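You operate a simulated robot arm through the tools that you are given. There is no shell and no other tool. Be economical: measure what you need, move in short steps, check, and stop when the job is done.

You run a simulated robot arm. Do the job below in one go: nothing can be reset, and whatever is moved stays where it is left.

Task
Clamp the long bar and dab glue over its top.
Fine: disc to TIGHT before dabbing; glue from the grey pot with the yellow dabber; dabber back, cover shut again; leave the short bar. Set down upright: yellow dabber. A coat counts when it lies all over at full strength: go over it till it gets no stronger.

It is judged by the outcome, as a careful person would: the job done as asked, and still so three seconds after it is handed in. It fails if anything else is knocked over, pushed out of place, dropped, spilled or broken. Lids that push on must go on centred and level and be pressed home; caps that screw on are set level and turned clockwise until they are tight.

Robot
A 6-joint arm with a two-finger parallel gripper, fixed in place. Base frame: the origin is at the foot of the arm, x ahead of it, y to its left, z up; the work surface is at about z = 0.9. Lengths are in m, angles in rad, forces in N, time in s.
With the tool pointing down near the work surface it reaches from about 0.24 to 0.66 m from the base axis. Its first joint turns from -1.152 to 1.152 rad. Payload 2.9 kg.
The TCP is the grasp point between the finger pads, 0.03 m short of the fingertips. In the tool frame z runs along the fingers and y along their closing line. Largest opening 0.11 m; finger width 0.02, thickness 0.01; the body of the gripper, 0.048 by 0.112 m, starts 0.055 m behind the TCP.
Orientation is that of the tool frame in the base frame, as [roll, pitch, yaw] about the fixed x, y, z axes, in that order (R = Rz(yaw) Ry(pitch) Rx(roll)). With the fingers straight down and closing along the base's y, the tool's x points along the base's -x, its y along +y and its z along -z.

Tools
- The arm moves only by the tool nudge_tool. Its argument "series" is a list of rows, each a list of 6 numbers: the shift along the tool's x, y, z in units of 200 mm (1.0 is 200 mm), then the turn, a rotation vector about the tool's x, y, z in units of 90 degrees (1.0 is 90 degrees). In form: [[tx, ty, tz, wx, wy, wz], ...]. A call has 1 to 10 rows; each row is the pose to reach, as a shift and turn from the pose commanded when the call began, along the tool's axes at that moment. "jaw" is the closure, from 0 (fully open) to 1 (shut), set as the call begins (left out, the last holds). A call with a number of a shift or a turn outside -1 to 1 is refused whole. Each row takes 0.2 s and may step no farther than 0.05 m and 0.15 rad from the row before; otherwise, or with a gripper value out of range, the whole call is refused. Where a pose cannot be reached the arm comes as near as it can. A force on the tool above 40 N (or 10 N above the force at the start of the call, whichever is more), or a blocked arm, ends the call early, and 0.2 s more pass. The fingers move at their own pace (about 0.108 m/s each) and stop on an object; they squeeze with about 39 N. The grip force told is the motor's: it shows also when the fingers shut on nothing. Time passes only in rows, and 0.2 s behind the last, so rows that repeat a pose let the fingers close. The reply holds the time, the measured pose of the TCP, the force on the tool along the base axes, the opening and the grip force, in the units named above and with some noise, with the torque about the TCP (base axes, N m) and any sound that the robot's microphone picked up.
- Cameras (640 x 400 px; columns grow to the right, rows downward): "scene" is fixed at [0.0992, 0.4586, 1.3894]; the picture's right is [-0.48, -0.88, 0.00], its down [-0.47, 0.25, -0.85] and it looks along [0.74, -0.40, -0.53] (base axes); focal length 306 px, centre (320, 200). "wrist" rides on the gripper at [0.072, 0.017, -0.103] in the tool frame; the picture's right is [-0.23, 0.97, 0.00], its down [-0.76, -0.18, -0.62] and it looks along [-0.61, -0.14, 0.78] (tool axes); focal length 222 px, centre (320, 200).
- capture(camera): a new picture of that camera. The clock stands still meanwhile.
- probe_pixels(camera, pixels): for up to 12 pixels [column, row] of the newest picture of that camera ("zoom" is the newest enlarged one), the place [x, y, z] in the base frame of the surface seen there, good to about 0.003 m. The clock stands still meanwhile.
- enlarge(camera, box): a new picture of the part [left, top, right, bottom] of that camera's present view, enlarged. The clock stands still meanwhile.
- hand_in(): hands the job in; it is judged then, once.

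Go step by step. Measure first, check grasps and placings, and put right what went wrong. The budget is 80 turns and 38 pictures, counting those below and the enlarged ones. Unless the task says otherwise, let go and move clear before handing in, and close with one line.

The tools are called after "Call:" as name(argument=value, ...) on one line, values as JSON. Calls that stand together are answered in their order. nudge_tool: Moves the arm, as the interface text tells. Its arguments: {"type":"object","properties":{"series":{"type":"array","items":{"type":"array","items":{"type":"number"}}},"jaw":{"type":"number"}},"required":["series"]} The other tools are called the same way: capture (camera) takes a picture; probe_pixels (camera, pixels) gives the place of the surface under pixels of a picture; enlarge (camera, box) takes an enlarged picture of a part of a camera's view; hand_in () hands the job in.

At the start:

```text
clock: 0.0
ee_pos: [0.3553, 0.1998, 1.2207]
orientation: [3.141, 0.0, 3.139]
contact_force: [0.4, -0.6, -1.2]
wrist_torque: [0.0, 0.01, 0.0]
opening: 0.1096
grip_force: 0.0
```

scene: 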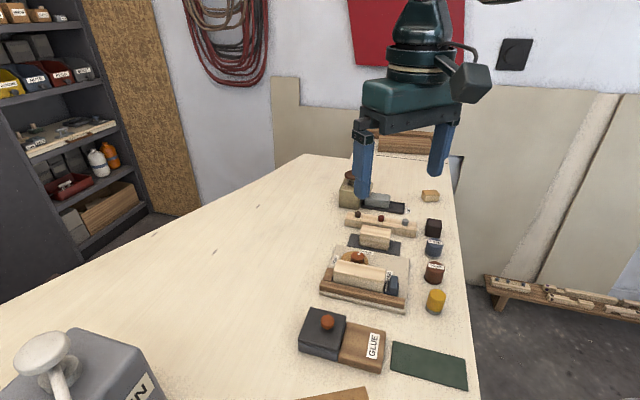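
wrist: 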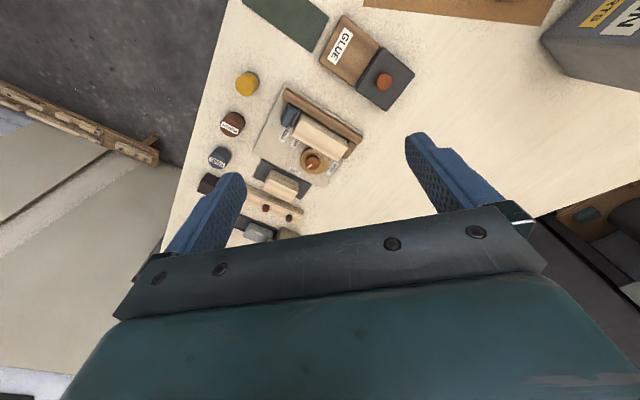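

The scene shows the vice/jig around (365,280), a GLUE box with a sliding cover at (340,340), and pots and dabbers along the right edge. I'll enlarge both views to identify the parts.

Call:
enlarge(camera="scene", box=[290, 220, 480, 400])

Call:
enlarge(camera="scene", box=[320, 160, 460, 250])

Call:
enlarge(camera="wrist", box=[190, 0, 430, 250])

```text
2.22 times, centred on (385, 310) of scene
```

zoom: 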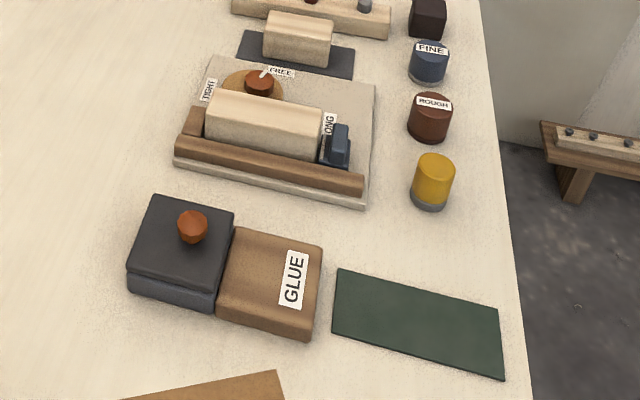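

```text
4.44 times, centred on (390, 205) of scene
```

zoom: 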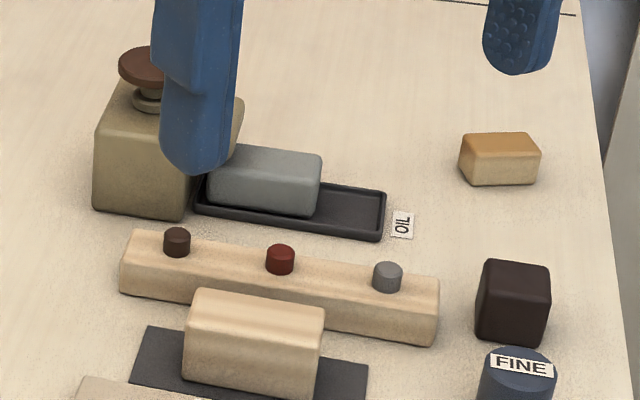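

```text
1.60 times, centred on (310, 125) of wrist
```

zoom: 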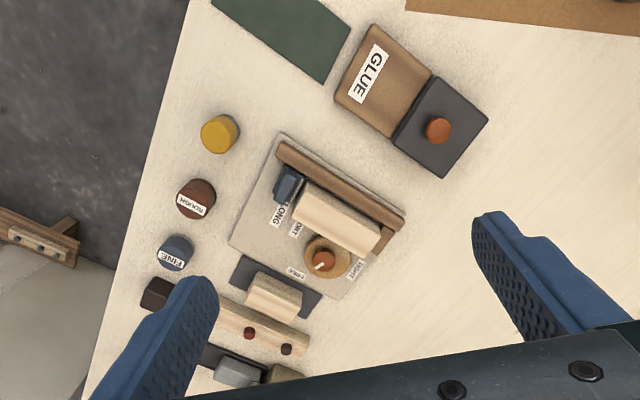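

The wrist zoom shows the long bar at (335,215) in the jig with the disc at (322,260) by FREE. It also shows the pot with its dark cover and orange knob at (438,130), and the yellow dabber at (220,133). I'll measure these.

Call:
probe_pixels(camera="zoom", pixels=[[220, 131], [438, 127], [438, 75], [393, 138], [442, 178], [487, 120], [322, 258], [310, 186], [382, 230], [367, 252], [295, 212], [385, 80]])

Call:
enlarge(camera="scene", box=[310, 240, 420, 316])

```text
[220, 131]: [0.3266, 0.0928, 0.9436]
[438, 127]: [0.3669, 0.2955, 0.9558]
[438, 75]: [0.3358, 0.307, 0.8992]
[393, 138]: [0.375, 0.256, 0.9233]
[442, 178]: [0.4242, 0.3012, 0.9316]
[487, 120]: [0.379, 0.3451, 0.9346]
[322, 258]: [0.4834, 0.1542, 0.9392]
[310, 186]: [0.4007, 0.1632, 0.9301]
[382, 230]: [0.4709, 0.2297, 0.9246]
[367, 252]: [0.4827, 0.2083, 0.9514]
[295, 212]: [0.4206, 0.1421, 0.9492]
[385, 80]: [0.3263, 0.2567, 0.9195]
```

```text
5.26 times, centred on (365, 278) of scene
```

zoom: 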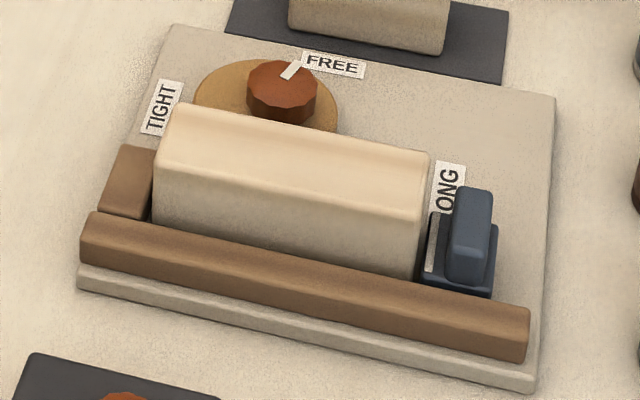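

The bar axis lies at about 43° in base xy. I'll move in for a closer wrist view to check the stop slider and disc pointer.

Call:
nudge_tool(series=[[0.1, 0.05, 0.2, 0, 0, 0], [0.2, 0.05, 0.4, 0, 0, 0], [0.3, 0.05, 0.6, 0, 0, 0], [0.3, 0.05, 0.6, 0, 0, 0]])

Call:
capture(camera="wrist")

```text
clock: 1.0
ee_pos: [0.2934, 0.2106, 1.1014]
orientation: [3.141, 0.001, -3.141]
contact_force: [0.1, -0.9, 0.5]
wrist_torque: [0.0, -0.02, -0.01]
opening: 0.1099
grip_force: 0.1
```

```text
31 pictures are left
```

wrist: 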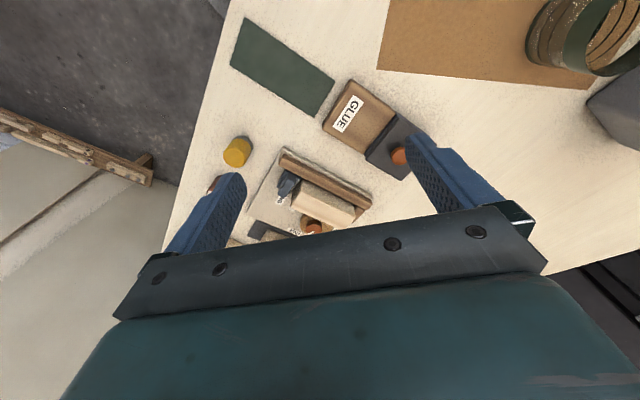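

The gripper body hides the lower half of the view, so the jig needs to sit below the TCP. I'll move to x≈0.44.

Call:
nudge_tool(series=[[-0.24, 0, 0, 0, 0, 0], [-0.48, 0, 0.05, 0, 0, 0], [-0.72, -0.05, 0.1, 0, 0, 0], [-0.72, -0.05, 0.1, 0, 0, 0]])

Call:
capture(camera="wrist")

```text
clock: 2.0
ee_pos: [0.4418, 0.2015, 1.079]
orientation: [-3.141, 0.001, -3.14]
contact_force: [0.0, 0.5, 0.6]
wrist_torque: [0.01, 0.04, -0.01]
opening: 0.11
grip_force: 0.0
```

```text
30 pictures are left
```

wrist: 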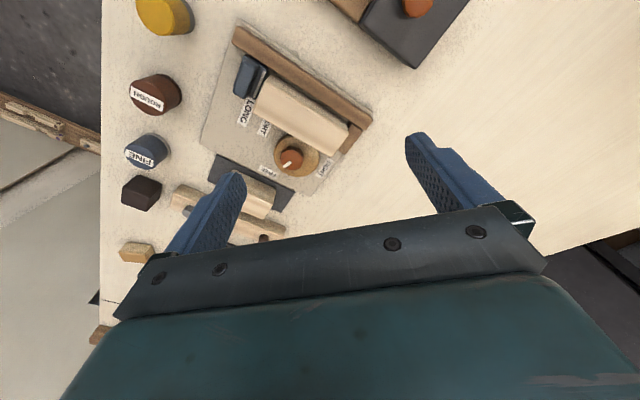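

Call:
enlarge(camera="wrist", box=[190, 10, 390, 210])

```text
2.00 times, centred on (290, 110) of wrist
```

zoom: 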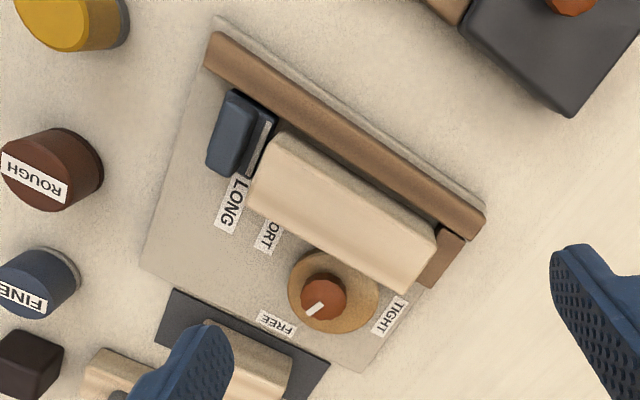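

The slider stands at LONG and the pointer at FREE, with TIGHT reached counterclockwise from above by about 125°. I'll probe the knob and bar geometry.

Call:
probe_pixels(camera="zoom", pixels=[[323, 290], [310, 307], [350, 265], [277, 323], [390, 316], [282, 140], [252, 205], [403, 288], [435, 240], [343, 215], [235, 135], [440, 215]])

Call:
probe_pixels(camera="wrist", pixels=[[165, 15], [418, 5], [415, 67], [367, 20], [440, 40], [243, 190], [150, 90]])

```text
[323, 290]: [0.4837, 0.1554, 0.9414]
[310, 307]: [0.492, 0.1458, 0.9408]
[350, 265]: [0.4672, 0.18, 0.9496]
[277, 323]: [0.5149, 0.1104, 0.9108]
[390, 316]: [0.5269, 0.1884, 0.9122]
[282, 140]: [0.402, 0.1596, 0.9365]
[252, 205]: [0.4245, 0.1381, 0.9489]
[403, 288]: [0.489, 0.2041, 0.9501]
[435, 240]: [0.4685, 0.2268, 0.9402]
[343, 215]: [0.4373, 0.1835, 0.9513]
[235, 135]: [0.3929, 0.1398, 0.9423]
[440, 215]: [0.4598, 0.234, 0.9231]
```

```text
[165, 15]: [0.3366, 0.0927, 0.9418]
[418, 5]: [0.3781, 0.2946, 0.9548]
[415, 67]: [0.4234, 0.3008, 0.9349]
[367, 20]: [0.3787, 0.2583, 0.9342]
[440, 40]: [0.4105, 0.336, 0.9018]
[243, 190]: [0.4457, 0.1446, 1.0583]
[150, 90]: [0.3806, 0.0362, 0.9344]
```

The knob top is at about (0.485,0.154,0.941), which is below the bar top at 0.950 and close to it. I'll probe the disc surface and knob edges before gripping.

Call:
probe_pixels(camera="zoom", pixels=[[365, 295], [297, 280], [340, 326], [300, 296], [345, 296], [322, 276], [322, 316], [315, 301], [328, 284], [377, 292], [333, 252], [170, 230]])

Call:
probe_pixels(camera="scene", pixels=[[358, 257], [354, 260], [364, 259], [359, 264]])

```text
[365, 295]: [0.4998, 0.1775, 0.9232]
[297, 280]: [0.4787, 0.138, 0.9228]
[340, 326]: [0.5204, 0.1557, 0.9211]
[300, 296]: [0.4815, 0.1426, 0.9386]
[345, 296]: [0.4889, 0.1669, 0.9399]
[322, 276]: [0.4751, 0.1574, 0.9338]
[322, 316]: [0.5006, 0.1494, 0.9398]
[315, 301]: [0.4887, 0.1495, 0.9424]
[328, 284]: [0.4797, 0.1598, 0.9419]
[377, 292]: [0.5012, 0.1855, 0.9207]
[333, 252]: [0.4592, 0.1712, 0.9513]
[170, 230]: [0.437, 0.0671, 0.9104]
```

```text
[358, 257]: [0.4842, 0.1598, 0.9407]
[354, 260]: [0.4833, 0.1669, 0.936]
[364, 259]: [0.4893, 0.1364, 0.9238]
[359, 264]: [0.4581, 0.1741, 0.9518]
```

The knob is about 25 mm across, centred near (0.4875, 0.155), with its top at 0.941 and the disc at 0.922. I'll move above it with the closing line at about 5° and the jaw at 40 mm.

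Call:
nudge_tool(jaw=0.6, series=[[-0.05, -0.05, 0, 0, 0, 0.095], [-0.1, -0.1, 0.0, 0, 0, 0.19], [-0.15, -0.15, 0, 0, 0, 0.285], [-0.2285, -0.2335, 0, 0, 0, 0.38], [-0.2285, -0.2335, 0.05, 0, 0, 0.475], [-0.2285, -0.2335, 0.1, 0, 0, 0.57], [-0.2285, -0.2335, 0.15, 0, 0, 0.665], [-0.2285, -0.2335, 0.2, 0, 0, 0.76], [-0.2285, -0.2335, 0.25, 0, 0, 0.855], [-0.2285, -0.2335, 0.3, 0, 0, 0.95]])

Call:
capture(camera="wrist")

```text
clock: 4.2
ee_pos: [0.4851, 0.1536, 1.0209]
orientation: [-3.141, 0.0, 1.645]
contact_force: [0.8, 0.4, 0.8]
wrist_torque: [-0.01, -0.04, 0.02]
opening: 0.0441
grip_force: 0.0
```

```text
28 pictures are left
```

wrist: 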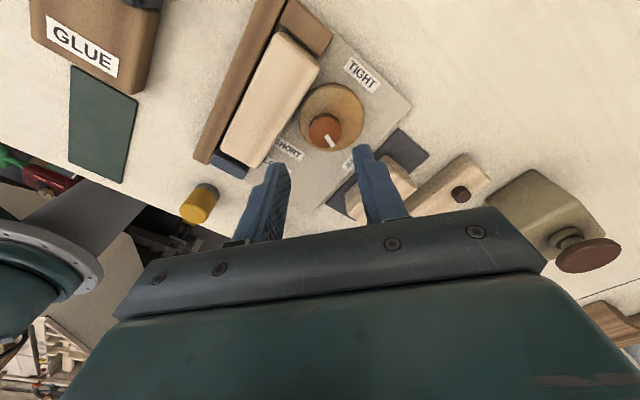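

The knob is at (325,128) in the wrist view. I'll re-probe it from this angle to refine the centre.

Call:
probe_pixels(camera="wrist", pixels=[[325, 128], [310, 132], [342, 132], [325, 115], [326, 147], [331, 141], [350, 100], [312, 88]])

```text
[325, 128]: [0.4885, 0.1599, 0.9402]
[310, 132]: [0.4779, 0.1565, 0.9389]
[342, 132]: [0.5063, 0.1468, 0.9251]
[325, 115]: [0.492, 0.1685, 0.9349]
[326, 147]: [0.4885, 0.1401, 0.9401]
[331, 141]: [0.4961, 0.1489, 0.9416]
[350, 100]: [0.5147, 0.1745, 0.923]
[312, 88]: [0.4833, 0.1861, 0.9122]
```

Knob centre refined to (0.488,0.154). I'll descend to TCP z≈0.957 and close.

Call:
nudge_tool(series=[[0, 0.015, 0.16, 0, 0, 0], [0, 0.015, 0.28, 0, 0, 0], [0, 0.015, 0.32, 0, 0, 0], [0, 0.015, 0.32, 0, 0, 0]])

Call:
nudge_tool(jaw=1.0, series=[[0, 0, 0, 0, 0, 0], [0, 0, 0, 0, 0, 0], [0, 0, 0, 0, 0, 0]])

```text
clock: 5.2
ee_pos: [0.4899, 0.1551, 0.9561]
orientation: [3.142, -0.001, 1.649]
contact_force: [0.2, 0.1, -0.4]
wrist_torque: [0.01, 0.03, 0.02]
opening: 0.0442
grip_force: 0.1
```

```text
clock: 6.0
ee_pos: [0.4902, 0.1555, 0.9556]
orientation: [3.141, -0.001, 1.65]
contact_force: [1.1, 0.4, -2.0]
wrist_torque: [0.1, -0.06, -0.01]
opening: 0.0277
grip_force: 45.0
```

The knob is held at 27.7 mm opening. I'll turn it counterclockwise in small rows.

Call:
nudge_tool(series=[[0, 0, 0, 0, 0, -0.08], [0, 0, 0, 0, 0, -0.16], [0, 0, 0, 0, 0, -0.24], [0, 0, 0, 0, 0, -0.32], [0, 0, 0, 0, 0, -0.4], [0, 0, 0, 0, 0, -0.48], [0, 0, 0, 0, 0, -0.56], [0, 0, 0, 0, 0, -0.64]])

Call:
enlarge(camera="scene", box=[310, 240, 420, 316])

```text
clock: 7.8
ee_pos: [0.4884, 0.1549, 0.9545]
orientation: [-3.139, -0.003, 2.657]
contact_force: [3.1, 11.8, -15.9]
wrist_torque: [0.03, -0.18, -0.01]
opening: 0.0276
grip_force: 45.7
```

```text
5.26 times, centred on (365, 278) of scene
```

zoom: 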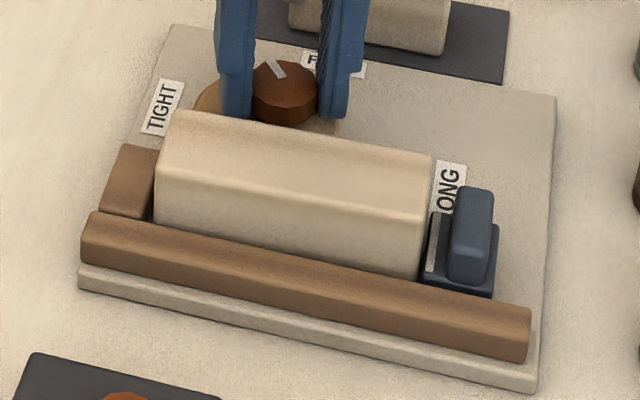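

The pointer has turned about 58° and the bar is staying put. I'll carry on, easing the pose along the measured side force.

Call:
nudge_tool(series=[[0.003, 0.007, 0.006, 0, 0, -0.08], [0.003, 0.007, 0.006, 0, 0, -0.16], [0.003, 0.007, 0.006, 0, 0, -0.24], [0.003, 0.007, 0.006, 0, 0, -0.32], [0.003, 0.007, 0.006, 0, 0, -0.4], [0.003, 0.007, 0.006, 0, 0, -0.48], [0.003, 0.007, 0.006, 0, 0, -0.56], [0.003, 0.007, 0.006, 0, 0, -0.62]])

Call:
enlarge(camera="scene", box=[310, 240, 420, 316])

```text
clock: 9.6
ee_pos: [0.4892, 0.1523, 0.9557]
orientation: [-3.139, 0.001, -2.659]
contact_force: [-4.1, -22.6, 14.3]
wrist_torque: [-0.39, 0.31, -0.72]
opening: 0.0279
grip_force: 44.6
```

```text
5.26 times, centred on (365, 278) of scene
```

zoom: 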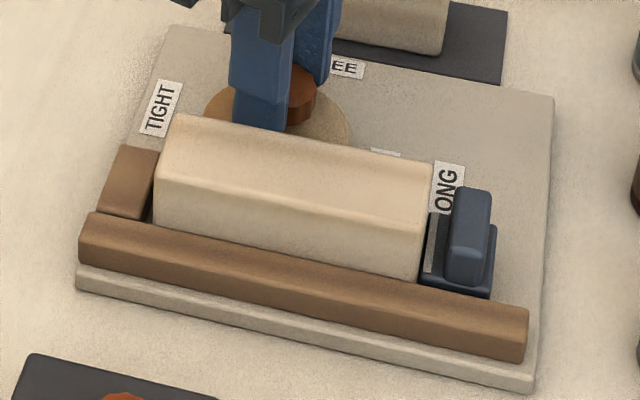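

Torque about z has reached −0.72 N·m, so the cam is biting. I'll turn slightly further and watch.

Call:
nudge_tool(series=[[0, 0, 0, 0, 0, -0.03], [0, 0, 0, 0, 0, -0.06], [0, 0, 0, 0, 0, -0.09], [0, 0, 0, 0, 0, -0.09]])

Call:
capture(camera="wrist")

```text
clock: 10.6
ee_pos: [0.4887, 0.1534, 0.9549]
orientation: [-3.14, 0.001, -2.514]
contact_force: [4.5, -22.5, 4.8]
wrist_torque: [-0.39, -0.24, -0.26]
opening: 0.0276
grip_force: 44.6
```

```text
25 pictures are left
```

wrist: 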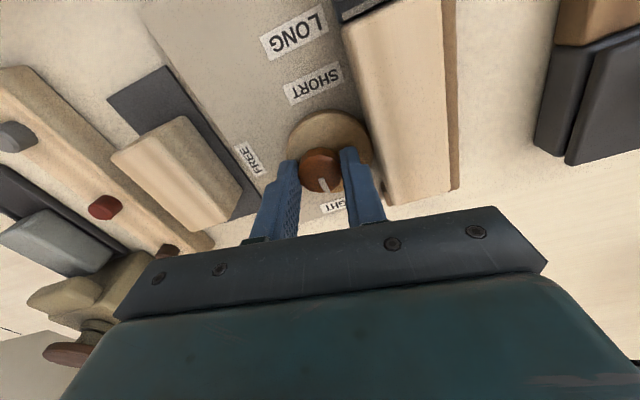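

The pointer at (322,185) now aims at the TIGHT label. I'll release, rise and check.

Call:
nudge_tool(jaw=0.75, series=[[0, 0, 0, 0, 0, 0], [0, 0, 0, 0, 0, 0]])

Call:
nudge_tool(jaw=0.7, series=[[0, 0, -0.1, 0, 0, 0], [0, 0, -0.3, 0, 0, 0], [0, 0, -0.5, 0, 0, 0], [0, 0, -0.5, 0, 0, 0]])

Call:
capture(camera="wrist")

```text
clock: 11.2
ee_pos: [0.488, 0.1561, 0.9552]
orientation: [-3.14, 0.001, -2.512]
contact_force: [4.6, -7.6, -1.3]
wrist_torque: [-0.22, 0.01, -0.04]
opening: 0.0322
grip_force: 4.7
```

```text
clock: 12.2
ee_pos: [0.4892, 0.1544, 1.0574]
orientation: [3.141, 0.0, -2.514]
contact_force: [0.2, 0.3, 0.9]
wrist_torque: [0.02, 0.0, 0.01]
opening: 0.0332
grip_force: 0.1
```

```text
24 pictures are left
```

wrist: 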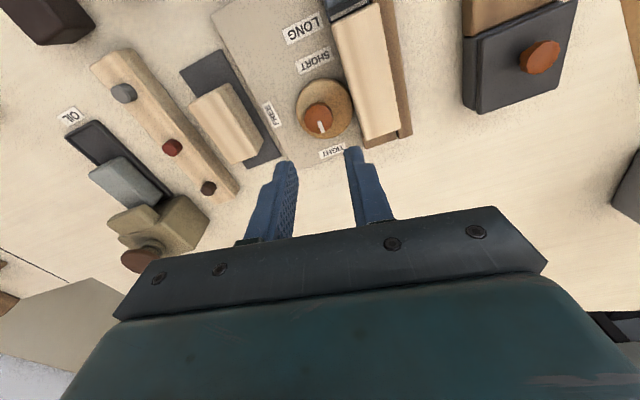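

The pointer lines up closely with TIGHT. I'll enlarge to confirm and to see whether the bar is seated.

Call:
enlarge(camera="wrist", box=[260, 50, 420, 170])

Call:
probe_pixels(camera="zoom", pixels=[[315, 215], [323, 245], [362, 320], [300, 175], [470, 30], [365, 50], [440, 300], [505, 275], [250, 200]])

```text
3.33 times, centred on (340, 110) of wrist
```

zoom: 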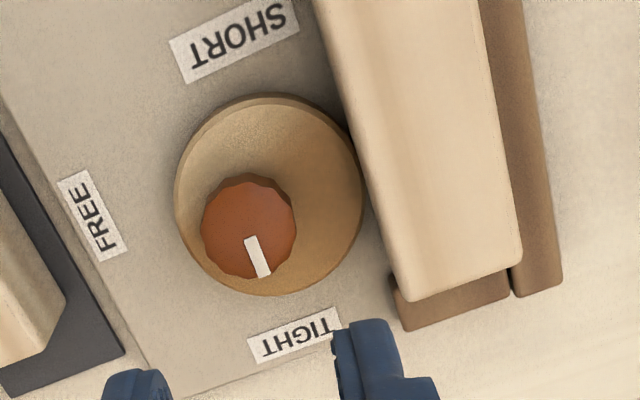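

```text
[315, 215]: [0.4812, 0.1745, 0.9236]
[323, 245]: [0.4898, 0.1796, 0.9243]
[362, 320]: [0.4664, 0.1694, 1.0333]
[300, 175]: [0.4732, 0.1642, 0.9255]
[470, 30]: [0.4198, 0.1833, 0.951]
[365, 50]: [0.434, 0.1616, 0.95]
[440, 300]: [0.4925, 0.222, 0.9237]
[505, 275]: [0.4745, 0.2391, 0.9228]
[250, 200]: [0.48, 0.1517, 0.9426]
```

Call:
probe_pixels(camera="zoom", pixels=[[249, 240], [257, 256], [265, 273], [298, 335], [93, 215], [265, 345], [330, 322], [210, 228], [290, 228], [249, 195], [249, 265]])

```text
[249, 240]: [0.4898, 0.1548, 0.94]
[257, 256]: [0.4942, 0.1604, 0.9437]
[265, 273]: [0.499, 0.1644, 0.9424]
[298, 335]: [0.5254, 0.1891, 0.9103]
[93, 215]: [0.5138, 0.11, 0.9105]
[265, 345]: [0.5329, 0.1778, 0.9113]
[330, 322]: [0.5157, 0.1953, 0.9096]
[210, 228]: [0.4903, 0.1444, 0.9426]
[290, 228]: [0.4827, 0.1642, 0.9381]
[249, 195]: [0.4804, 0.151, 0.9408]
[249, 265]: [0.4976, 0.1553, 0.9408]
```

The pointer is at 41° and the TIGHT label at 42.6° about the pivot, so the disc is at TIGHT and touching the bar. Next I'll look closely at the pot, cover and dabber.

Call:
enlarge(camera="scene", box=[290, 290, 400, 380])

Call:
probe_pixels(camera="zoom", pixels=[[213, 140], [250, 165], [150, 190], [110, 225], [65, 235], [160, 230], [290, 200], [235, 305], [305, 175], [310, 280], [155, 90], [245, 130]])

```text
4.44 times, centred on (345, 335) of scene
```

zoom: 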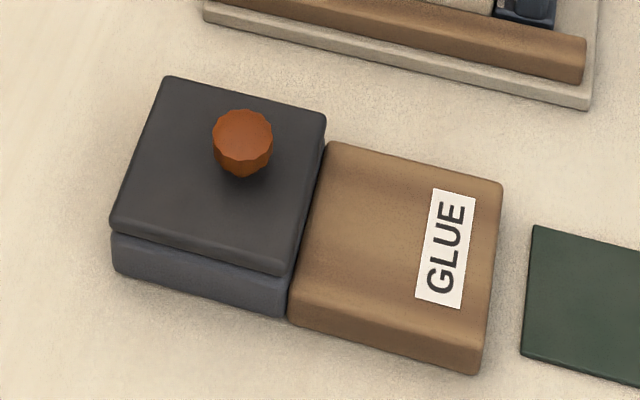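

```text
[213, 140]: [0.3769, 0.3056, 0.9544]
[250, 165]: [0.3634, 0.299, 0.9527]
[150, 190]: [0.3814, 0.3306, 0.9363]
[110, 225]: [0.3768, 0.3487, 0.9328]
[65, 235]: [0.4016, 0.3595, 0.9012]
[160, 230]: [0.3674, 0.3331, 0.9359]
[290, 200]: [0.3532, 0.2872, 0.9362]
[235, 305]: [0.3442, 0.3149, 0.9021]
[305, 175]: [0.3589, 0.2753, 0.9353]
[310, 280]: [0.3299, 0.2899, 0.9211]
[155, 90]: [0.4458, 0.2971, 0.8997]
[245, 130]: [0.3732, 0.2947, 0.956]
```

The cover's knob is at about (0.371,0.298) with its top at 0.956, and the block beside it has its top at 0.921, just at the cover's underside. That suggests the cover may slide onto the block. I'll go above the knob.

Call:
nudge_tool(jaw=0.55, series=[[0.011, 0.186, 0.0, 0, 0, -0.025], [0.022, 0.372, 0, 0, 0, -0.05], [0.033, 0.558, 0, 0, 0, -0.075], [0.044, 0.744, 0.05, 0, 0, -0.1], [0.056, 0.927, 0.1, 0, 0, -0.1], [0.056, 0.927, 0.15, 0, 0, -0.1]])

Call:
capture(camera="wrist")

```text
clock: 13.6
ee_pos: [0.3693, 0.2993, 1.0258]
orientation: [-3.141, 0.0, -2.356]
contact_force: [-0.6, -0.3, 0.2]
wrist_torque: [-0.01, 0.0, 0.04]
opening: 0.0494
grip_force: 0.0
```

```text
21 pictures are left
```

wrist: 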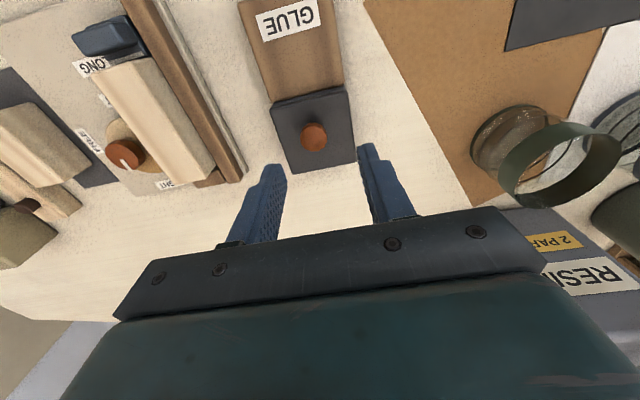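

Call:
probe_pixels(camera="wrist", pixels=[[314, 134], [302, 136], [327, 136], [314, 124], [314, 149], [273, 105], [344, 90], [290, 170], [352, 160]])

```text
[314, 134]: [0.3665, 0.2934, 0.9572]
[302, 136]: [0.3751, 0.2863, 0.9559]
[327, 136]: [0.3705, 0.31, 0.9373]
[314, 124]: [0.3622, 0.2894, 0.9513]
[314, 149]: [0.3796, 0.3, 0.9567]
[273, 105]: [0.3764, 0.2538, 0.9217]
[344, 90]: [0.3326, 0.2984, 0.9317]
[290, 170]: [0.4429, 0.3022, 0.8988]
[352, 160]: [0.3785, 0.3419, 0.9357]
```

The knob centre is at about (0.369,0.2955). I'll descend to TCP 0.970 and grip it.

Call:
nudge_tool(series=[[0.014, -0.014, 0.14, 0, 0, 0], [0.014, -0.014, 0.24, 0, 0, 0], [0.014, -0.014, 0.277, 0, 0, 0], [0.014, -0.014, 0.277, 0, 0, 0]])

Call:
nudge_tool(jaw=1.0, series=[[0, 0, 0, 0, 0, 0], [0, 0, 0, 0, 0, 0], [0, 0, 0, 0, 0, 0]])

Call:
nudge_tool(series=[[0, 0, -0.01, 0, 0, 0], [0, 0, -0.02, 0, 0, 0], [0, 0, -0.02, 0, 0, 0]])

```text
clock: 14.6
ee_pos: [0.3702, 0.2947, 0.9683]
orientation: [3.141, -0.002, -2.357]
contact_force: [0.0, 0.2, -1.4]
wrist_torque: [-0.01, 0.02, -0.01]
opening: 0.0495
grip_force: 0.1
```

```text
clock: 15.4
ee_pos: [0.3715, 0.2947, 0.9686]
orientation: [-3.14, 0.0, -2.36]
contact_force: [11.7, -12.8, -4.4]
wrist_torque: [-0.03, -0.46, -0.1]
opening: 0.0212
grip_force: 45.0
```

```text
clock: 16.0
ee_pos: [0.3696, 0.2913, 0.9692]
orientation: [-3.139, -0.011, -2.361]
contact_force: [2.9, -2.1, -2.2]
wrist_torque: [0.0, -0.04, 0.18]
opening: 0.0213
grip_force: 45.4
stopped in row 3: the force on the tool passed its limit at 42 N (the readings are from after the stop); the commanded pose is now the measured one
```

Lifting is resisted with over 40 N, so the cover is captive and slides. I'll slide it gently toward the block along tool +x.

Call:
nudge_tool(series=[[0.02, 0, 0.003, 0, 0, 0], [0.04, 0, 0.003, 0, 0, 0], [0.06, 0, 0.003, 0, 0, 0], [0.08, 0, 0.003, 0, 0, 0]])

Call:
enlarge(camera="scene", box=[290, 270, 420, 380])

```text
clock: 17.0
ee_pos: [0.3574, 0.2809, 0.9698]
orientation: [-3.14, -0.008, -2.358]
contact_force: [4.4, -2.4, -3.5]
wrist_torque: [0.05, -0.09, -0.03]
opening: 0.0212
grip_force: 45.1
```

```text
3.64 times, centred on (355, 325) of scene
```

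zoom: 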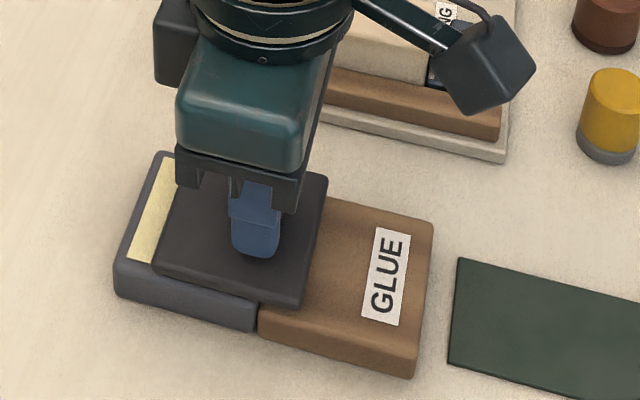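

It slides freely and the pale glue shows at (155,210). I'll continue along the same line.

Call:
nudge_tool(series=[[0.04, 0, 0, 0, 0, 0], [0.08, 0, 0, 0, 0, 0], [0.12, 0, 0, 0, 0, 0], [0.16, 0, 0, 0, 0, 0], [0.19, 0, 0, 0, 0, 0], [0.22, 0, 0, 0, 0, 0]])

Call:
enlarge(camera="scene", box=[290, 270, 420, 380])

```text
clock: 18.4
ee_pos: [0.3278, 0.2493, 0.9696]
orientation: [-3.14, -0.01, -2.361]
contact_force: [9.4, -8.1, -7.1]
wrist_torque: [-0.63, 0.19, -0.18]
opening: 0.0211
grip_force: 44.9
```

```text
3.64 times, centred on (355, 325) of scene
```

zoom: 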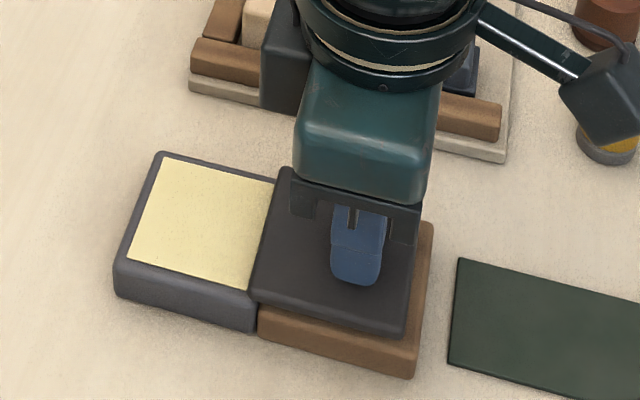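

The pot is fully open. I'll release the knob, rise, and go above the yellow dabber near (0.332,0.093).

Call:
nudge_tool(jaw=0.6, series=[[0, 0, 0, 0, 0, 0], [0, 0, 0, 0, 0, 0], [0, 0, -0.15, 0, 0, 0], [0, 0, -0.35, 0, 0, 0], [0, 0, -0.5, 0, 0, 0], [0, 0, -0.5, 0, 0, 0]])

```text
clock: 19.8
ee_pos: [0.3281, 0.2503, 1.07]
orientation: [-3.138, -0.011, -2.359]
contact_force: [0.1, 0.0, 0.0]
wrist_torque: [-0.01, 0.01, 0.03]
opening: 0.0441
grip_force: 0.0
```

I'm clear at z=1.07. Now moving above the dabber and looking.

Call:
nudge_tool(jaw=0.35, series=[[0.135, -0.143, 0, 0, -0.007, 0], [0.27, -0.285, 0, 0, -0.007, 0], [0.405, -0.428, 0, 0, -0.007, 0], [0.54, -0.57, 0, 0, -0.007, 0], [0.54, -0.57, 0, 0, -0.007, 0]])

Call:
capture(camera="wrist")

```text
clock: 21.0
ee_pos: [0.3323, 0.0943, 1.0691]
orientation: [-3.139, 0.001, -2.362]
contact_force: [0.4, -0.7, 0.8]
wrist_torque: [0.02, 0.02, 0.01]
opening: 0.0715
grip_force: 0.1
```

```text
18 pictures are left
```

wrist: 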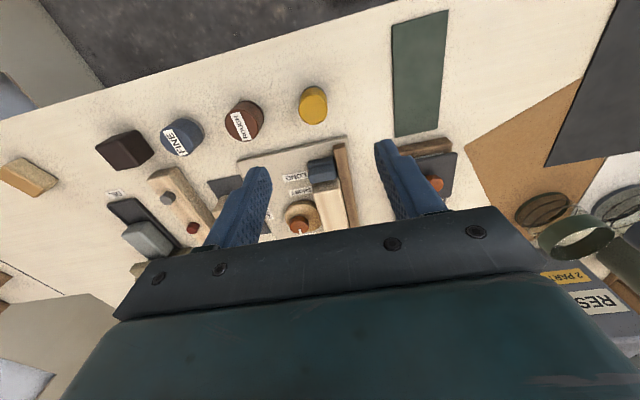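

Call:
enlarge(camera="wrist", box=[280, 70, 350, 140])

Call:
probe_pixels(camera="wrist", pixels=[[313, 105], [302, 105], [325, 105], [313, 93], [313, 118], [300, 98], [290, 115], [313, 132], [333, 90]])

Call:
probe_pixels(camera="scene", pixels=[[436, 295], [430, 300], [443, 300], [434, 310]])

```text
5.71 times, centred on (315, 105) of wrist
```

zoom: 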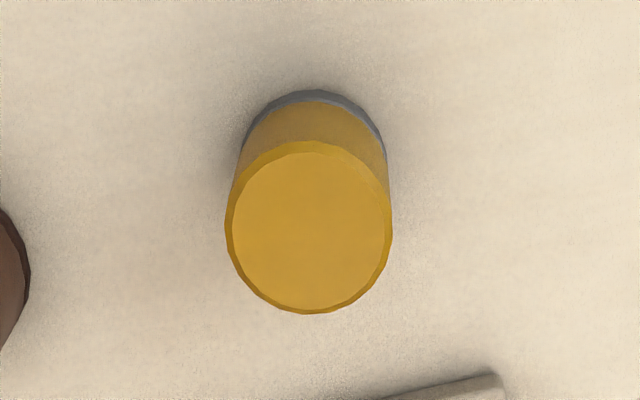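

```text
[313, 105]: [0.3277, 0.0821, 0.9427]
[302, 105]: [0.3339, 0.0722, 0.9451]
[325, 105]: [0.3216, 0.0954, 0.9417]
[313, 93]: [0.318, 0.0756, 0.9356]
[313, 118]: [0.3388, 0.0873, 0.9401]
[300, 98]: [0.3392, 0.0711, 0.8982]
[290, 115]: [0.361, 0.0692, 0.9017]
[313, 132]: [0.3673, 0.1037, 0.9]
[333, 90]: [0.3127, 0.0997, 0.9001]
```

```text
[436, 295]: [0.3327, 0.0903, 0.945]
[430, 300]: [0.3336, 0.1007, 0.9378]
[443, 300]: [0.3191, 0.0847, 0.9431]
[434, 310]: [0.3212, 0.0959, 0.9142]
```

Call:
probe_pixels(camera="zoom", pixels=[[308, 227], [240, 227], [376, 227], [308, 165], [308, 300], [260, 180], [356, 275]])

```text
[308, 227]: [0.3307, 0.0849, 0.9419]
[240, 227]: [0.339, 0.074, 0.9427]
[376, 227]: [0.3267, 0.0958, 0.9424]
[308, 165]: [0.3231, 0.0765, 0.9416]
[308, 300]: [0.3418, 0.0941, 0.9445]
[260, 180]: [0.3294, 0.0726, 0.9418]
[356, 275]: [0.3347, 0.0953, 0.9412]
```

The dabber centre is at about (0.332,0.086), with a diameter of about 30 mm and its top at 0.943. I'll narrow the jaw to keep clear of the ROUGH pad, then descend to TCP 0.950 and grip.

Call:
nudge_tool(jaw=0.5, series=[[0.027, -0.025, 0.1, 0, 0, 0], [0.027, -0.025, 0.3, 0, 0, 0], [0.027, -0.025, 0.5, 0, 0, 0], [0.027, -0.025, 0.595, 0, 0, 0], [0.027, -0.025, 0.595, 0, 0, 0]])

Call:
nudge_tool(jaw=1.0, series=[[0, 0, 0, 0, 0, 0], [0, 0, 0, 0, 0, 0], [0, 0, 0, 0, 0, 0]])

```text
clock: 22.2
ee_pos: [0.3315, 0.0882, 0.9503]
orientation: [-3.138, 0.001, -2.358]
contact_force: [0.6, -0.1, 0.5]
wrist_torque: [0.02, 0.0, 0.0]
opening: 0.0549
grip_force: 0.1
```

```text
clock: 23.0
ee_pos: [0.3319, 0.088, 0.9498]
orientation: [-3.14, 0.001, -2.359]
contact_force: [-0.3, -0.2, 0.3]
wrist_torque: [-0.01, 0.01, 0.03]
opening: 0.0275
grip_force: 38.9
```

The dabber is held, with TCP (0.3318,0.088,0.950) when its foot is at 0.900. I'll lift it and carry it over the pot.

Call:
nudge_tool(series=[[0, 0, -0.2, 0, 0, 0], [0, 0, -0.4, 0, 0, 0], [-0.18, 0.12, -0.5, 0, 0, 0], [-0.36, 0.24, -0.5, 0, 0, 0], [-0.54, 0.36, -0.5, 0, 0, 0], [-0.72, 0.48, -0.5, 0, 0, 0], [-0.91, 0.59, -0.5, 0, 0, 0], [-0.91, 0.59, -0.5, 0, 0, 0]])

Call:
enlarge(camera="scene", box=[280, 250, 440, 380])

```text
clock: 24.8
ee_pos: [0.3766, 0.3011, 1.0523]
orientation: [-3.141, 0.0, -2.36]
contact_force: [0.0, 0.4, -0.1]
wrist_torque: [0.02, -0.02, 0.01]
opening: 0.0273
grip_force: 39.2
```

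```text
3.08 times, centred on (360, 315) of scene
```

zoom: 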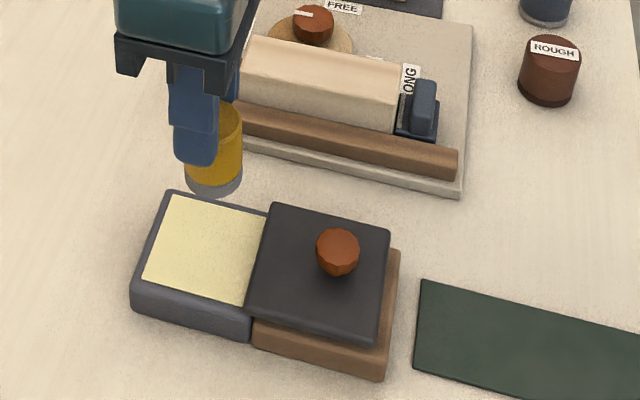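

The dabber is held upright with its foot down. I'll probe the glue surface at (205,248), its borders, and the cover edge.

Call:
probe_pixels(camera="zoom", pixels=[[205, 248], [175, 200], [262, 217], [148, 278], [238, 300], [262, 250], [150, 240], [245, 310], [338, 245]])

```text
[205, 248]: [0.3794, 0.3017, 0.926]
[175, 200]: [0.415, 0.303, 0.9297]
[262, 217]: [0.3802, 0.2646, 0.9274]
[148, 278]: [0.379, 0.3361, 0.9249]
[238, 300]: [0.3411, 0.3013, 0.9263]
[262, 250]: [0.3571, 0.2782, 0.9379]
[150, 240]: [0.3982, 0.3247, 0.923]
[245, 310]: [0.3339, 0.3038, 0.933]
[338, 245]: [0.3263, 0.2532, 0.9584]
```

The glue surface is at z≈0.925, centred at (0.379,0.302). I'll dip the foot (TCP about 0.974) and look.

Call:
nudge_tool(series=[[-0.019, -0.005, 0.15, 0, 0, 0], [-0.019, -0.005, 0.3, 0, 0, 0], [-0.019, -0.005, 0.37, 0, 0, 0], [-0.019, -0.005, 0.395, 0, 0, 0], [-0.019, -0.005, 0.395, 0, 0, 0], [-0.019, -0.005, 0.395, 0, 0, 0]])

```text
clock: 26.2
ee_pos: [0.3818, 0.3019, 0.9742]
orientation: [-3.139, 0.008, -2.36]
contact_force: [6.5, 4.2, 22.7]
wrist_torque: [0.17, -0.35, 0.0]
opening: 0.0276
grip_force: 39.2
```

Firm contact with the glue (22.7 N). I'll rise and carry the dabber over the bar centre (0.446,0.1825).

Call:
nudge_tool(series=[[0, 0, -0.1, 0, 0, 0], [0, 0, -0.3, 0, 0, 0], [0.04, -0.13, -0.35, 0, 0, 0], [0.08, -0.26, -0.35, 0, 0, 0], [0.12, -0.39, -0.35, 0, 0, 0], [0.16, -0.52, -0.35, 0, 0, 0], [0.189, -0.656, -0.35, 0, 0, 0], [0.189, -0.656, -0.35, 0, 0, 0]])

Call:
enlarge(camera="scene", box=[300, 220, 430, 320])

```text
clock: 28.0
ee_pos: [0.4457, 0.1796, 1.0436]
orientation: [-3.139, 0.002, -2.36]
contact_force: [0.0, 0.3, -0.6]
wrist_torque: [-0.02, 0.01, 0.0]
opening: 0.0275
grip_force: 39.2
```

```text
4.00 times, centred on (365, 270) of scene
```

zoom: 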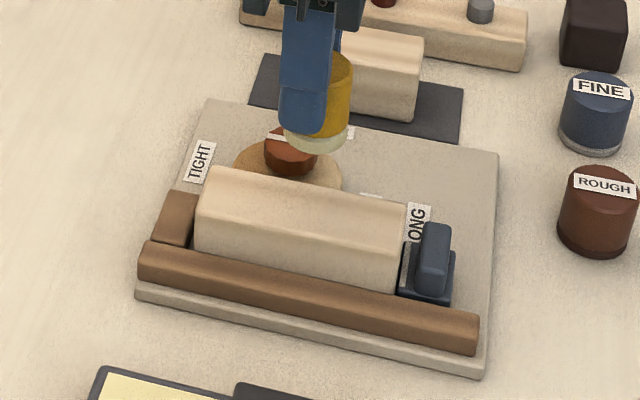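

The foot at (318,135) now carries glue. I'll probe the bar's top edges to place the dabs.

Call:
probe_pixels(camera="zoom", pixels=[[218, 172], [402, 205], [206, 195], [200, 210], [390, 240], [300, 190], [290, 215], [285, 230], [395, 225], [310, 184], [205, 180], [404, 215]])

```text
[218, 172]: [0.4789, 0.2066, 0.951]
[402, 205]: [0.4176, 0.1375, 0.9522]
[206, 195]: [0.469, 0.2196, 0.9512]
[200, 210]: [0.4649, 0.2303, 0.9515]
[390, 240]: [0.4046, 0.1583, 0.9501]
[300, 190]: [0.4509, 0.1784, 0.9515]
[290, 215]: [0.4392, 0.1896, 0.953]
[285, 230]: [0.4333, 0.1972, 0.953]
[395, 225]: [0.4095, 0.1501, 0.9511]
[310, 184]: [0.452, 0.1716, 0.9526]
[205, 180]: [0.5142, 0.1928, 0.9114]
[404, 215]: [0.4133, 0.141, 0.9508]
```

The bar top spans u≈0.394–0.490 and v≈−0.199…−0.167 (45° axes) at z≈0.951. I'll do a first test dab at the centre to find the contact height.

Call:
nudge_tool(series=[[0, 0.025, 0.12, 0, 0, 0], [0, 0.025, 0.2, 0, 0, 0], [0, 0.025, 0.217, 0, 0, 0], [0, 0.025, 0.22, 0, 0, 0], [0, 0.025, 0.22, 0, 0, 0]])

```text
clock: 29.2
ee_pos: [0.4415, 0.1839, 0.9984]
orientation: [-3.141, 0.004, -2.359]
contact_force: [-1.3, 1.7, 9.9]
wrist_torque: [0.05, 0.11, 0.0]
opening: 0.0278
grip_force: 39.0
```

Contact at 10 N. Now I'll make light strokes along the bar centreline at this height.

Call:
nudge_tool(series=[[-0.06, 0, 0, 0, 0, 0], [-0.12, 0, 0, 0, 0, 0], [-0.18, 0, 0, 0, 0, 0], [-0.22, 0, 0, 0, 0, 0], [-0.15, 0, 0, 0, 0, 0], [-0.08, 0, 0, 0, 0, 0], [-0.01, 0, 0, 0, 0, 0]])

Call:
nudge_tool(series=[[0.06, 0, 0, 0, 0, 0], [0.12, 0, 0, 0, 0, 0], [0.18, 0, 0, 0, 0, 0], [0.23, 0, 0, 0, 0, 0], [0.16, 0, 0, 0, 0, 0], [0.08, 0, 0, 0, 0, 0], [0.01, 0, 0, 0, 0, 0]])

Call:
nudge_tool(series=[[0, 0, -0.1, 0, 0, 0], [0.3, 0.25, -0.2, 0, 0, 0], [0.3, 0.25, -0.2, 0, 0, 0]])

```text
clock: 30.8
ee_pos: [0.4451, 0.1857, 0.9991]
orientation: [-3.139, 0.006, -2.358]
contact_force: [4.9, 4.3, 16.6]
wrist_torque: [0.21, -0.21, 0.04]
opening: 0.0277
grip_force: 38.6
```

```text
clock: 32.4
ee_pos: [0.4428, 0.1853, 0.9985]
orientation: [-3.141, 0.0, -2.361]
contact_force: [-0.3, 0.4, 0.5]
wrist_torque: [-0.01, 0.0, -0.01]
opening: 0.0274
grip_force: 39.0
```

```text
refused: row 2 steps farther than a row can; nothing moved
```

Contact went light near the end, so the dabber may have crept slightly in the grip. I'll lift aside and inspect.

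Call:
nudge_tool(series=[[0, 0, -0.15, 0, 0, 0], [0, 0.2, -0.2, 0, 0, 0], [0, 0.4, -0.25, 0, 0, 0], [0, 0.6, -0.25, 0, 0, 0], [0, 0.6, -0.25, 0, 0, 0]])

Call:
enlarge(camera="scene", box=[290, 220, 430, 350])

```text
clock: 33.6
ee_pos: [0.3585, 0.2695, 1.0496]
orientation: [-3.138, 0.001, -2.36]
contact_force: [0.6, 0.7, -0.9]
wrist_torque: [0.0, 0.03, -0.02]
opening: 0.0277
grip_force: 39.4
```

```text
3.08 times, centred on (360, 285) of scene
```

zoom: 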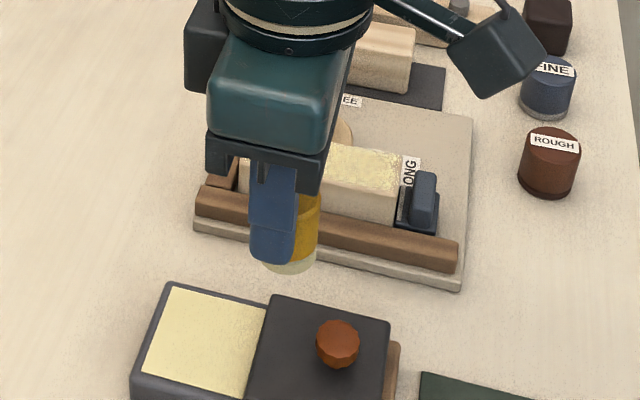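

The strokes left a mottled yellow coat, so stroking works. I'll re-dip and then return.

Call:
nudge_tool(series=[[-0.195, 0.042, 0, 0, 0, 0], [-0.195, 0.042, 0.2, 0, 0, 0], [-0.195, 0.042, 0.35, 0, 0, 0], [-0.195, 0.042, 0.388, 0, 0, 0], [-0.195, 0.042, 0.388, 0, 0, 0], [-0.195, 0.042, 0.388, 0, 0, 0]])

Call:
nudge_tool(series=[[0, 0, -0.1, 0, 0, 0], [0, 0, -0.3, 0, 0, 0], [0.04, -0.13, -0.35, 0, 0, 0], [0.08, -0.26, -0.35, 0, 0, 0], [0.12, -0.39, -0.35, 0, 0, 0], [0.16, -0.52, -0.35, 0, 0, 0], [0.19, -0.63, -0.35, 0, 0, 0], [0.19, -0.63, -0.35, 0, 0, 0]])

```text
clock: 35.0
ee_pos: [0.3811, 0.3048, 0.9731]
orientation: [-3.139, 0.008, -2.359]
contact_force: [-0.6, -0.6, 24.2]
wrist_torque: [-0.33, -0.16, 0.08]
opening: 0.0267
grip_force: 38.4
```

```text
clock: 36.8
ee_pos: [0.4408, 0.1871, 1.04]
orientation: [-3.139, 0.002, -2.36]
contact_force: [0.2, 0.3, -0.4]
wrist_torque: [0.01, -0.01, 0.02]
opening: 0.0274
grip_force: 39.1
```

I'm at u=0.444, v=−0.179 over the bar with fresh glue. I'll stroke the fence-side lane (v≈−0.175) from end to end and then the disc-side lane (v≈−0.191).

Call:
nudge_tool(series=[[-0.21, 0.022, 0.05, 0, 0, 0], [-0.21, 0.022, 0.18, 0, 0, 0], [-0.21, 0.022, 0.214, 0, 0, 0], [-0.14, 0.022, 0.214, 0, 0, 0], [-0.07, 0.022, 0.214, 0, 0, 0], [0, 0.022, 0.214, 0, 0, 0], [0.07, 0.022, 0.214, 0, 0, 0], [0.14, 0.022, 0.214, 0, 0, 0], [0.21, 0.022, 0.214, 0, 0, 0], [0.23, 0.022, 0.214, 0, 0, 0]])

Call:
nudge_tool(series=[[0, -0.04, 0, 0, 0, 0], [0, -0.08, 0, 0, 0, 0], [-0.06, -0.08, 0, 0, 0, 0], [-0.13, -0.08, 0, 0, 0, 0], [-0.2, -0.08, 0, 0, 0, 0], [-0.27, -0.08, 0, 0, 0, 0], [-0.34, -0.08, 0, 0, 0, 0], [-0.41, -0.08, 0, 0, 0, 0], [-0.44, -0.08, 0, 0, 0, 0]])

```text
clock: 39.0
ee_pos: [0.4047, 0.1576, 0.9984]
orientation: [-3.139, 0.001, -2.361]
contact_force: [-0.2, 0.5, -0.5]
wrist_torque: [0.01, 0.0, 0.0]
opening: 0.0275
grip_force: 39.2
```

```text
clock: 41.0
ee_pos: [0.48, 0.2092, 0.9979]
orientation: [-3.14, 0.001, -2.361]
contact_force: [-0.4, 0.5, -0.7]
wrist_torque: [0.02, -0.05, -0.01]
opening: 0.0276
grip_force: 39.2
```

Force was about zero, so those strokes barely touched because the dabber crept up in the grip. I'll lower in small steps here to find contact.

Call:
nudge_tool(series=[[0.02, 0, 0.005, 0, 0, 0], [0.02, 0, 0.01, 0, 0, 0], [0.02, 0, 0.01, 0, 0, 0]])

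```text
clock: 41.8
ee_pos: [0.4768, 0.2064, 0.9978]
orientation: [-3.141, 0.004, -2.358]
contact_force: [1.2, 0.1, 4.9]
wrist_torque: [-0.01, -0.07, -0.01]
opening: 0.0271
grip_force: 38.8
```

Contact at 5 N. Adding 0.6 mm, I'll stroke this lane back and then the fence-side lane.

Call:
nudge_tool(series=[[-0.03, 0, 0.003, 0, 0, 0], [0.04, 0, 0.003, 0, 0, 0], [0.11, 0, 0.003, 0, 0, 0], [0.18, 0, 0.003, 0, 0, 0], [0.25, 0, 0.003, 0, 0, 0], [0.32, 0, 0.003, 0, 0, 0], [0.39, 0, 0.003, 0, 0, 0], [0.42, 0, 0.003, 0, 0, 0], [0.42, 0.04, 0.003, 0, 0, 0], [0.42, 0.08, 0.003, 0, 0, 0]])

Call:
nudge_tool(series=[[-0.07, 0, 0.002, 0, 0, 0], [-0.14, 0, 0.002, 0, 0, 0], [-0.21, 0, 0.002, 0, 0, 0], [-0.28, 0, 0.002, 0, 0, 0], [-0.35, 0, 0.002, 0, 0, 0], [-0.42, 0, 0.002, 0, 0, 0], [-0.45, 0, 0.002, 0, 0, 0]])

```text
clock: 44.0
ee_pos: [0.4068, 0.1577, 0.997]
orientation: [-3.139, 0.003, -2.361]
contact_force: [3.3, -4.2, 17.0]
wrist_torque: [-0.28, -0.29, 0.0]
opening: 0.0264
grip_force: 38.8
```

```text
clock: 45.6
ee_pos: [0.4691, 0.2204, 0.9969]
orientation: [-3.14, 0.005, -2.361]
contact_force: [-3.9, -2.2, 21.7]
wrist_torque: [0.1, 0.5, -0.07]
opening: 0.0259
grip_force: 39.2
```

Good contact over both lanes (17–22 N). I'll lift over to the pot and inspect the bar.

Call:
nudge_tool(series=[[0, 0, -0.1, 0, 0, 0], [0, 0.05, -0.25, 0, 0, 0], [0.01, 0.25, -0.27, 0, 0, 0], [0.02, 0.45, -0.27, 0, 0, 0], [0.023, 0.607, -0.27, 0, 0, 0], [0.023, 0.607, -0.27, 0, 0, 0]])

Call:
enlarge(camera="scene", box=[310, 220, 420, 320])

```text
clock: 47.0
ee_pos: [0.3805, 0.3052, 1.0471]
orientation: [-3.141, 0.002, -2.359]
contact_force: [0.3, 0.1, -0.8]
wrist_torque: [0.01, -0.02, -0.01]
opening: 0.0275
grip_force: 38.9
```

```text
4.00 times, centred on (365, 270) of scene
```

zoom: 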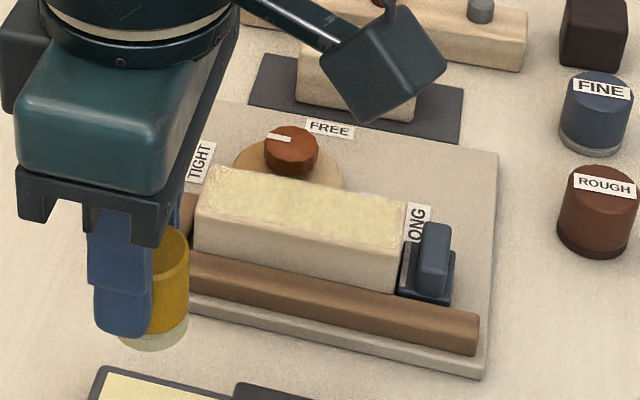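

The coat covers the top but is mottled, so I need more passes. Re-dip, lightly.

Call:
nudge_tool(series=[[0, 0, 0.2, 0, 0, 0], [0, 0, 0.35, 0, 0, 0], [0, 0, 0.378, 0, 0, 0], [0, 0, 0.385, 0, 0, 0], [0, 0, 0.385, 0, 0, 0]])

```text
clock: 48.2
ee_pos: [0.3835, 0.3057, 0.9741]
orientation: [-3.14, 0.005, -2.359]
contact_force: [0.2, 2.4, 9.3]
wrist_torque: [0.17, -0.05, 0.01]
opening: 0.0276
grip_force: 39.0
```

Dip contact is 9 N. Going back to the bar's far end on the centre lane.

Call:
nudge_tool(series=[[0, 0, -0.1, 0, 0, 0], [0, 0, -0.3, 0, 0, 0], [0, -0.2, -0.32, 0, 0, 0], [0, -0.4, -0.32, 0, 0, 0], [0, -0.6, -0.32, 0, 0, 0], [0, -0.6425, -0.2, 0, 0, 0], [0, -0.6425, -0.13, 0, 0, 0], [0, -0.6425, -0.121, 0, 0, 0], [0, -0.6425, -0.121, 0, 0, 0]])

```text
clock: 50.2
ee_pos: [0.4722, 0.2129, 0.9981]
orientation: [-3.14, 0.004, -2.358]
contact_force: [-1.3, -2.0, 15.1]
wrist_torque: [-0.07, 0.08, 0.03]
opening: 0.0274
grip_force: 38.8
```

15 N on the centre lane. Stroking in a serpentine.

Call:
nudge_tool(series=[[0.06, 0, 0, 0, 0, 0], [0.12, 0, 0, 0, 0, 0], [0.18, 0, 0, 0, 0, 0], [0.24, 0, 0, 0, 0, 0], [0.3, 0, 0, 0, 0, 0], [0.36, 0, 0, 0, 0, 0], [0.42, 0, 0, 0, 0, 0], [0.45, 0, 0, 0, 0, 0], [0.45, -0.04, 0, 0, 0, 0]])

Call:
nudge_tool(series=[[-0.06, 0, 0.001, 0, 0, 0], [-0.12, 0, 0.001, 0, 0, 0], [-0.18, 0, 0.001, 0, 0, 0], [-0.24, 0, 0.001, 0, 0, 0], [-0.3, 0, 0.001, 0, 0, 0], [-0.36, 0, 0.001, 0, 0, 0], [-0.42, 0, 0.001, 0, 0, 0], [-0.46, 0, 0.001, 0, 0, 0], [-0.46, 0.04, 0.001, 0, 0, 0], [-0.46, 0.08, 0.001, 0, 0, 0]])

Call:
nudge_tool(series=[[0.06, 0, 0.001, 0, 0, 0], [0.12, 0, 0.001, 0, 0, 0], [0.18, 0, 0.001, 0, 0, 0], [0.24, 0, 0.001, 0, 0, 0], [0.3, 0, 0.001, 0, 0, 0], [0.36, 0, 0.001, 0, 0, 0], [0.42, 0, 0.001, 0, 0, 0], [0.46, 0, 0.001, 0, 0, 0]])

```text
clock: 52.2
ee_pos: [0.4115, 0.1429, 0.9959]
orientation: [-3.141, -0.003, -2.361]
contact_force: [-4.5, 3.1, 18.0]
wrist_torque: [0.34, 0.34, 0.02]
opening: 0.0263
grip_force: 38.8
```

```text
clock: 54.4
ee_pos: [0.4683, 0.2203, 0.9968]
orientation: [-3.14, 0.002, -2.361]
contact_force: [2.8, -2.2, 8.2]
wrist_torque: [-0.09, -0.14, 0.02]
opening: 0.0271
grip_force: 38.9
```

```text
clock: 56.2
ee_pos: [0.4029, 0.1532, 0.9961]
orientation: [-3.139, 0.005, -2.36]
contact_force: [4.0, 4.1, 18.2]
wrist_torque: [0.27, -0.28, 0.02]
opening: 0.0283
grip_force: 38.8
```

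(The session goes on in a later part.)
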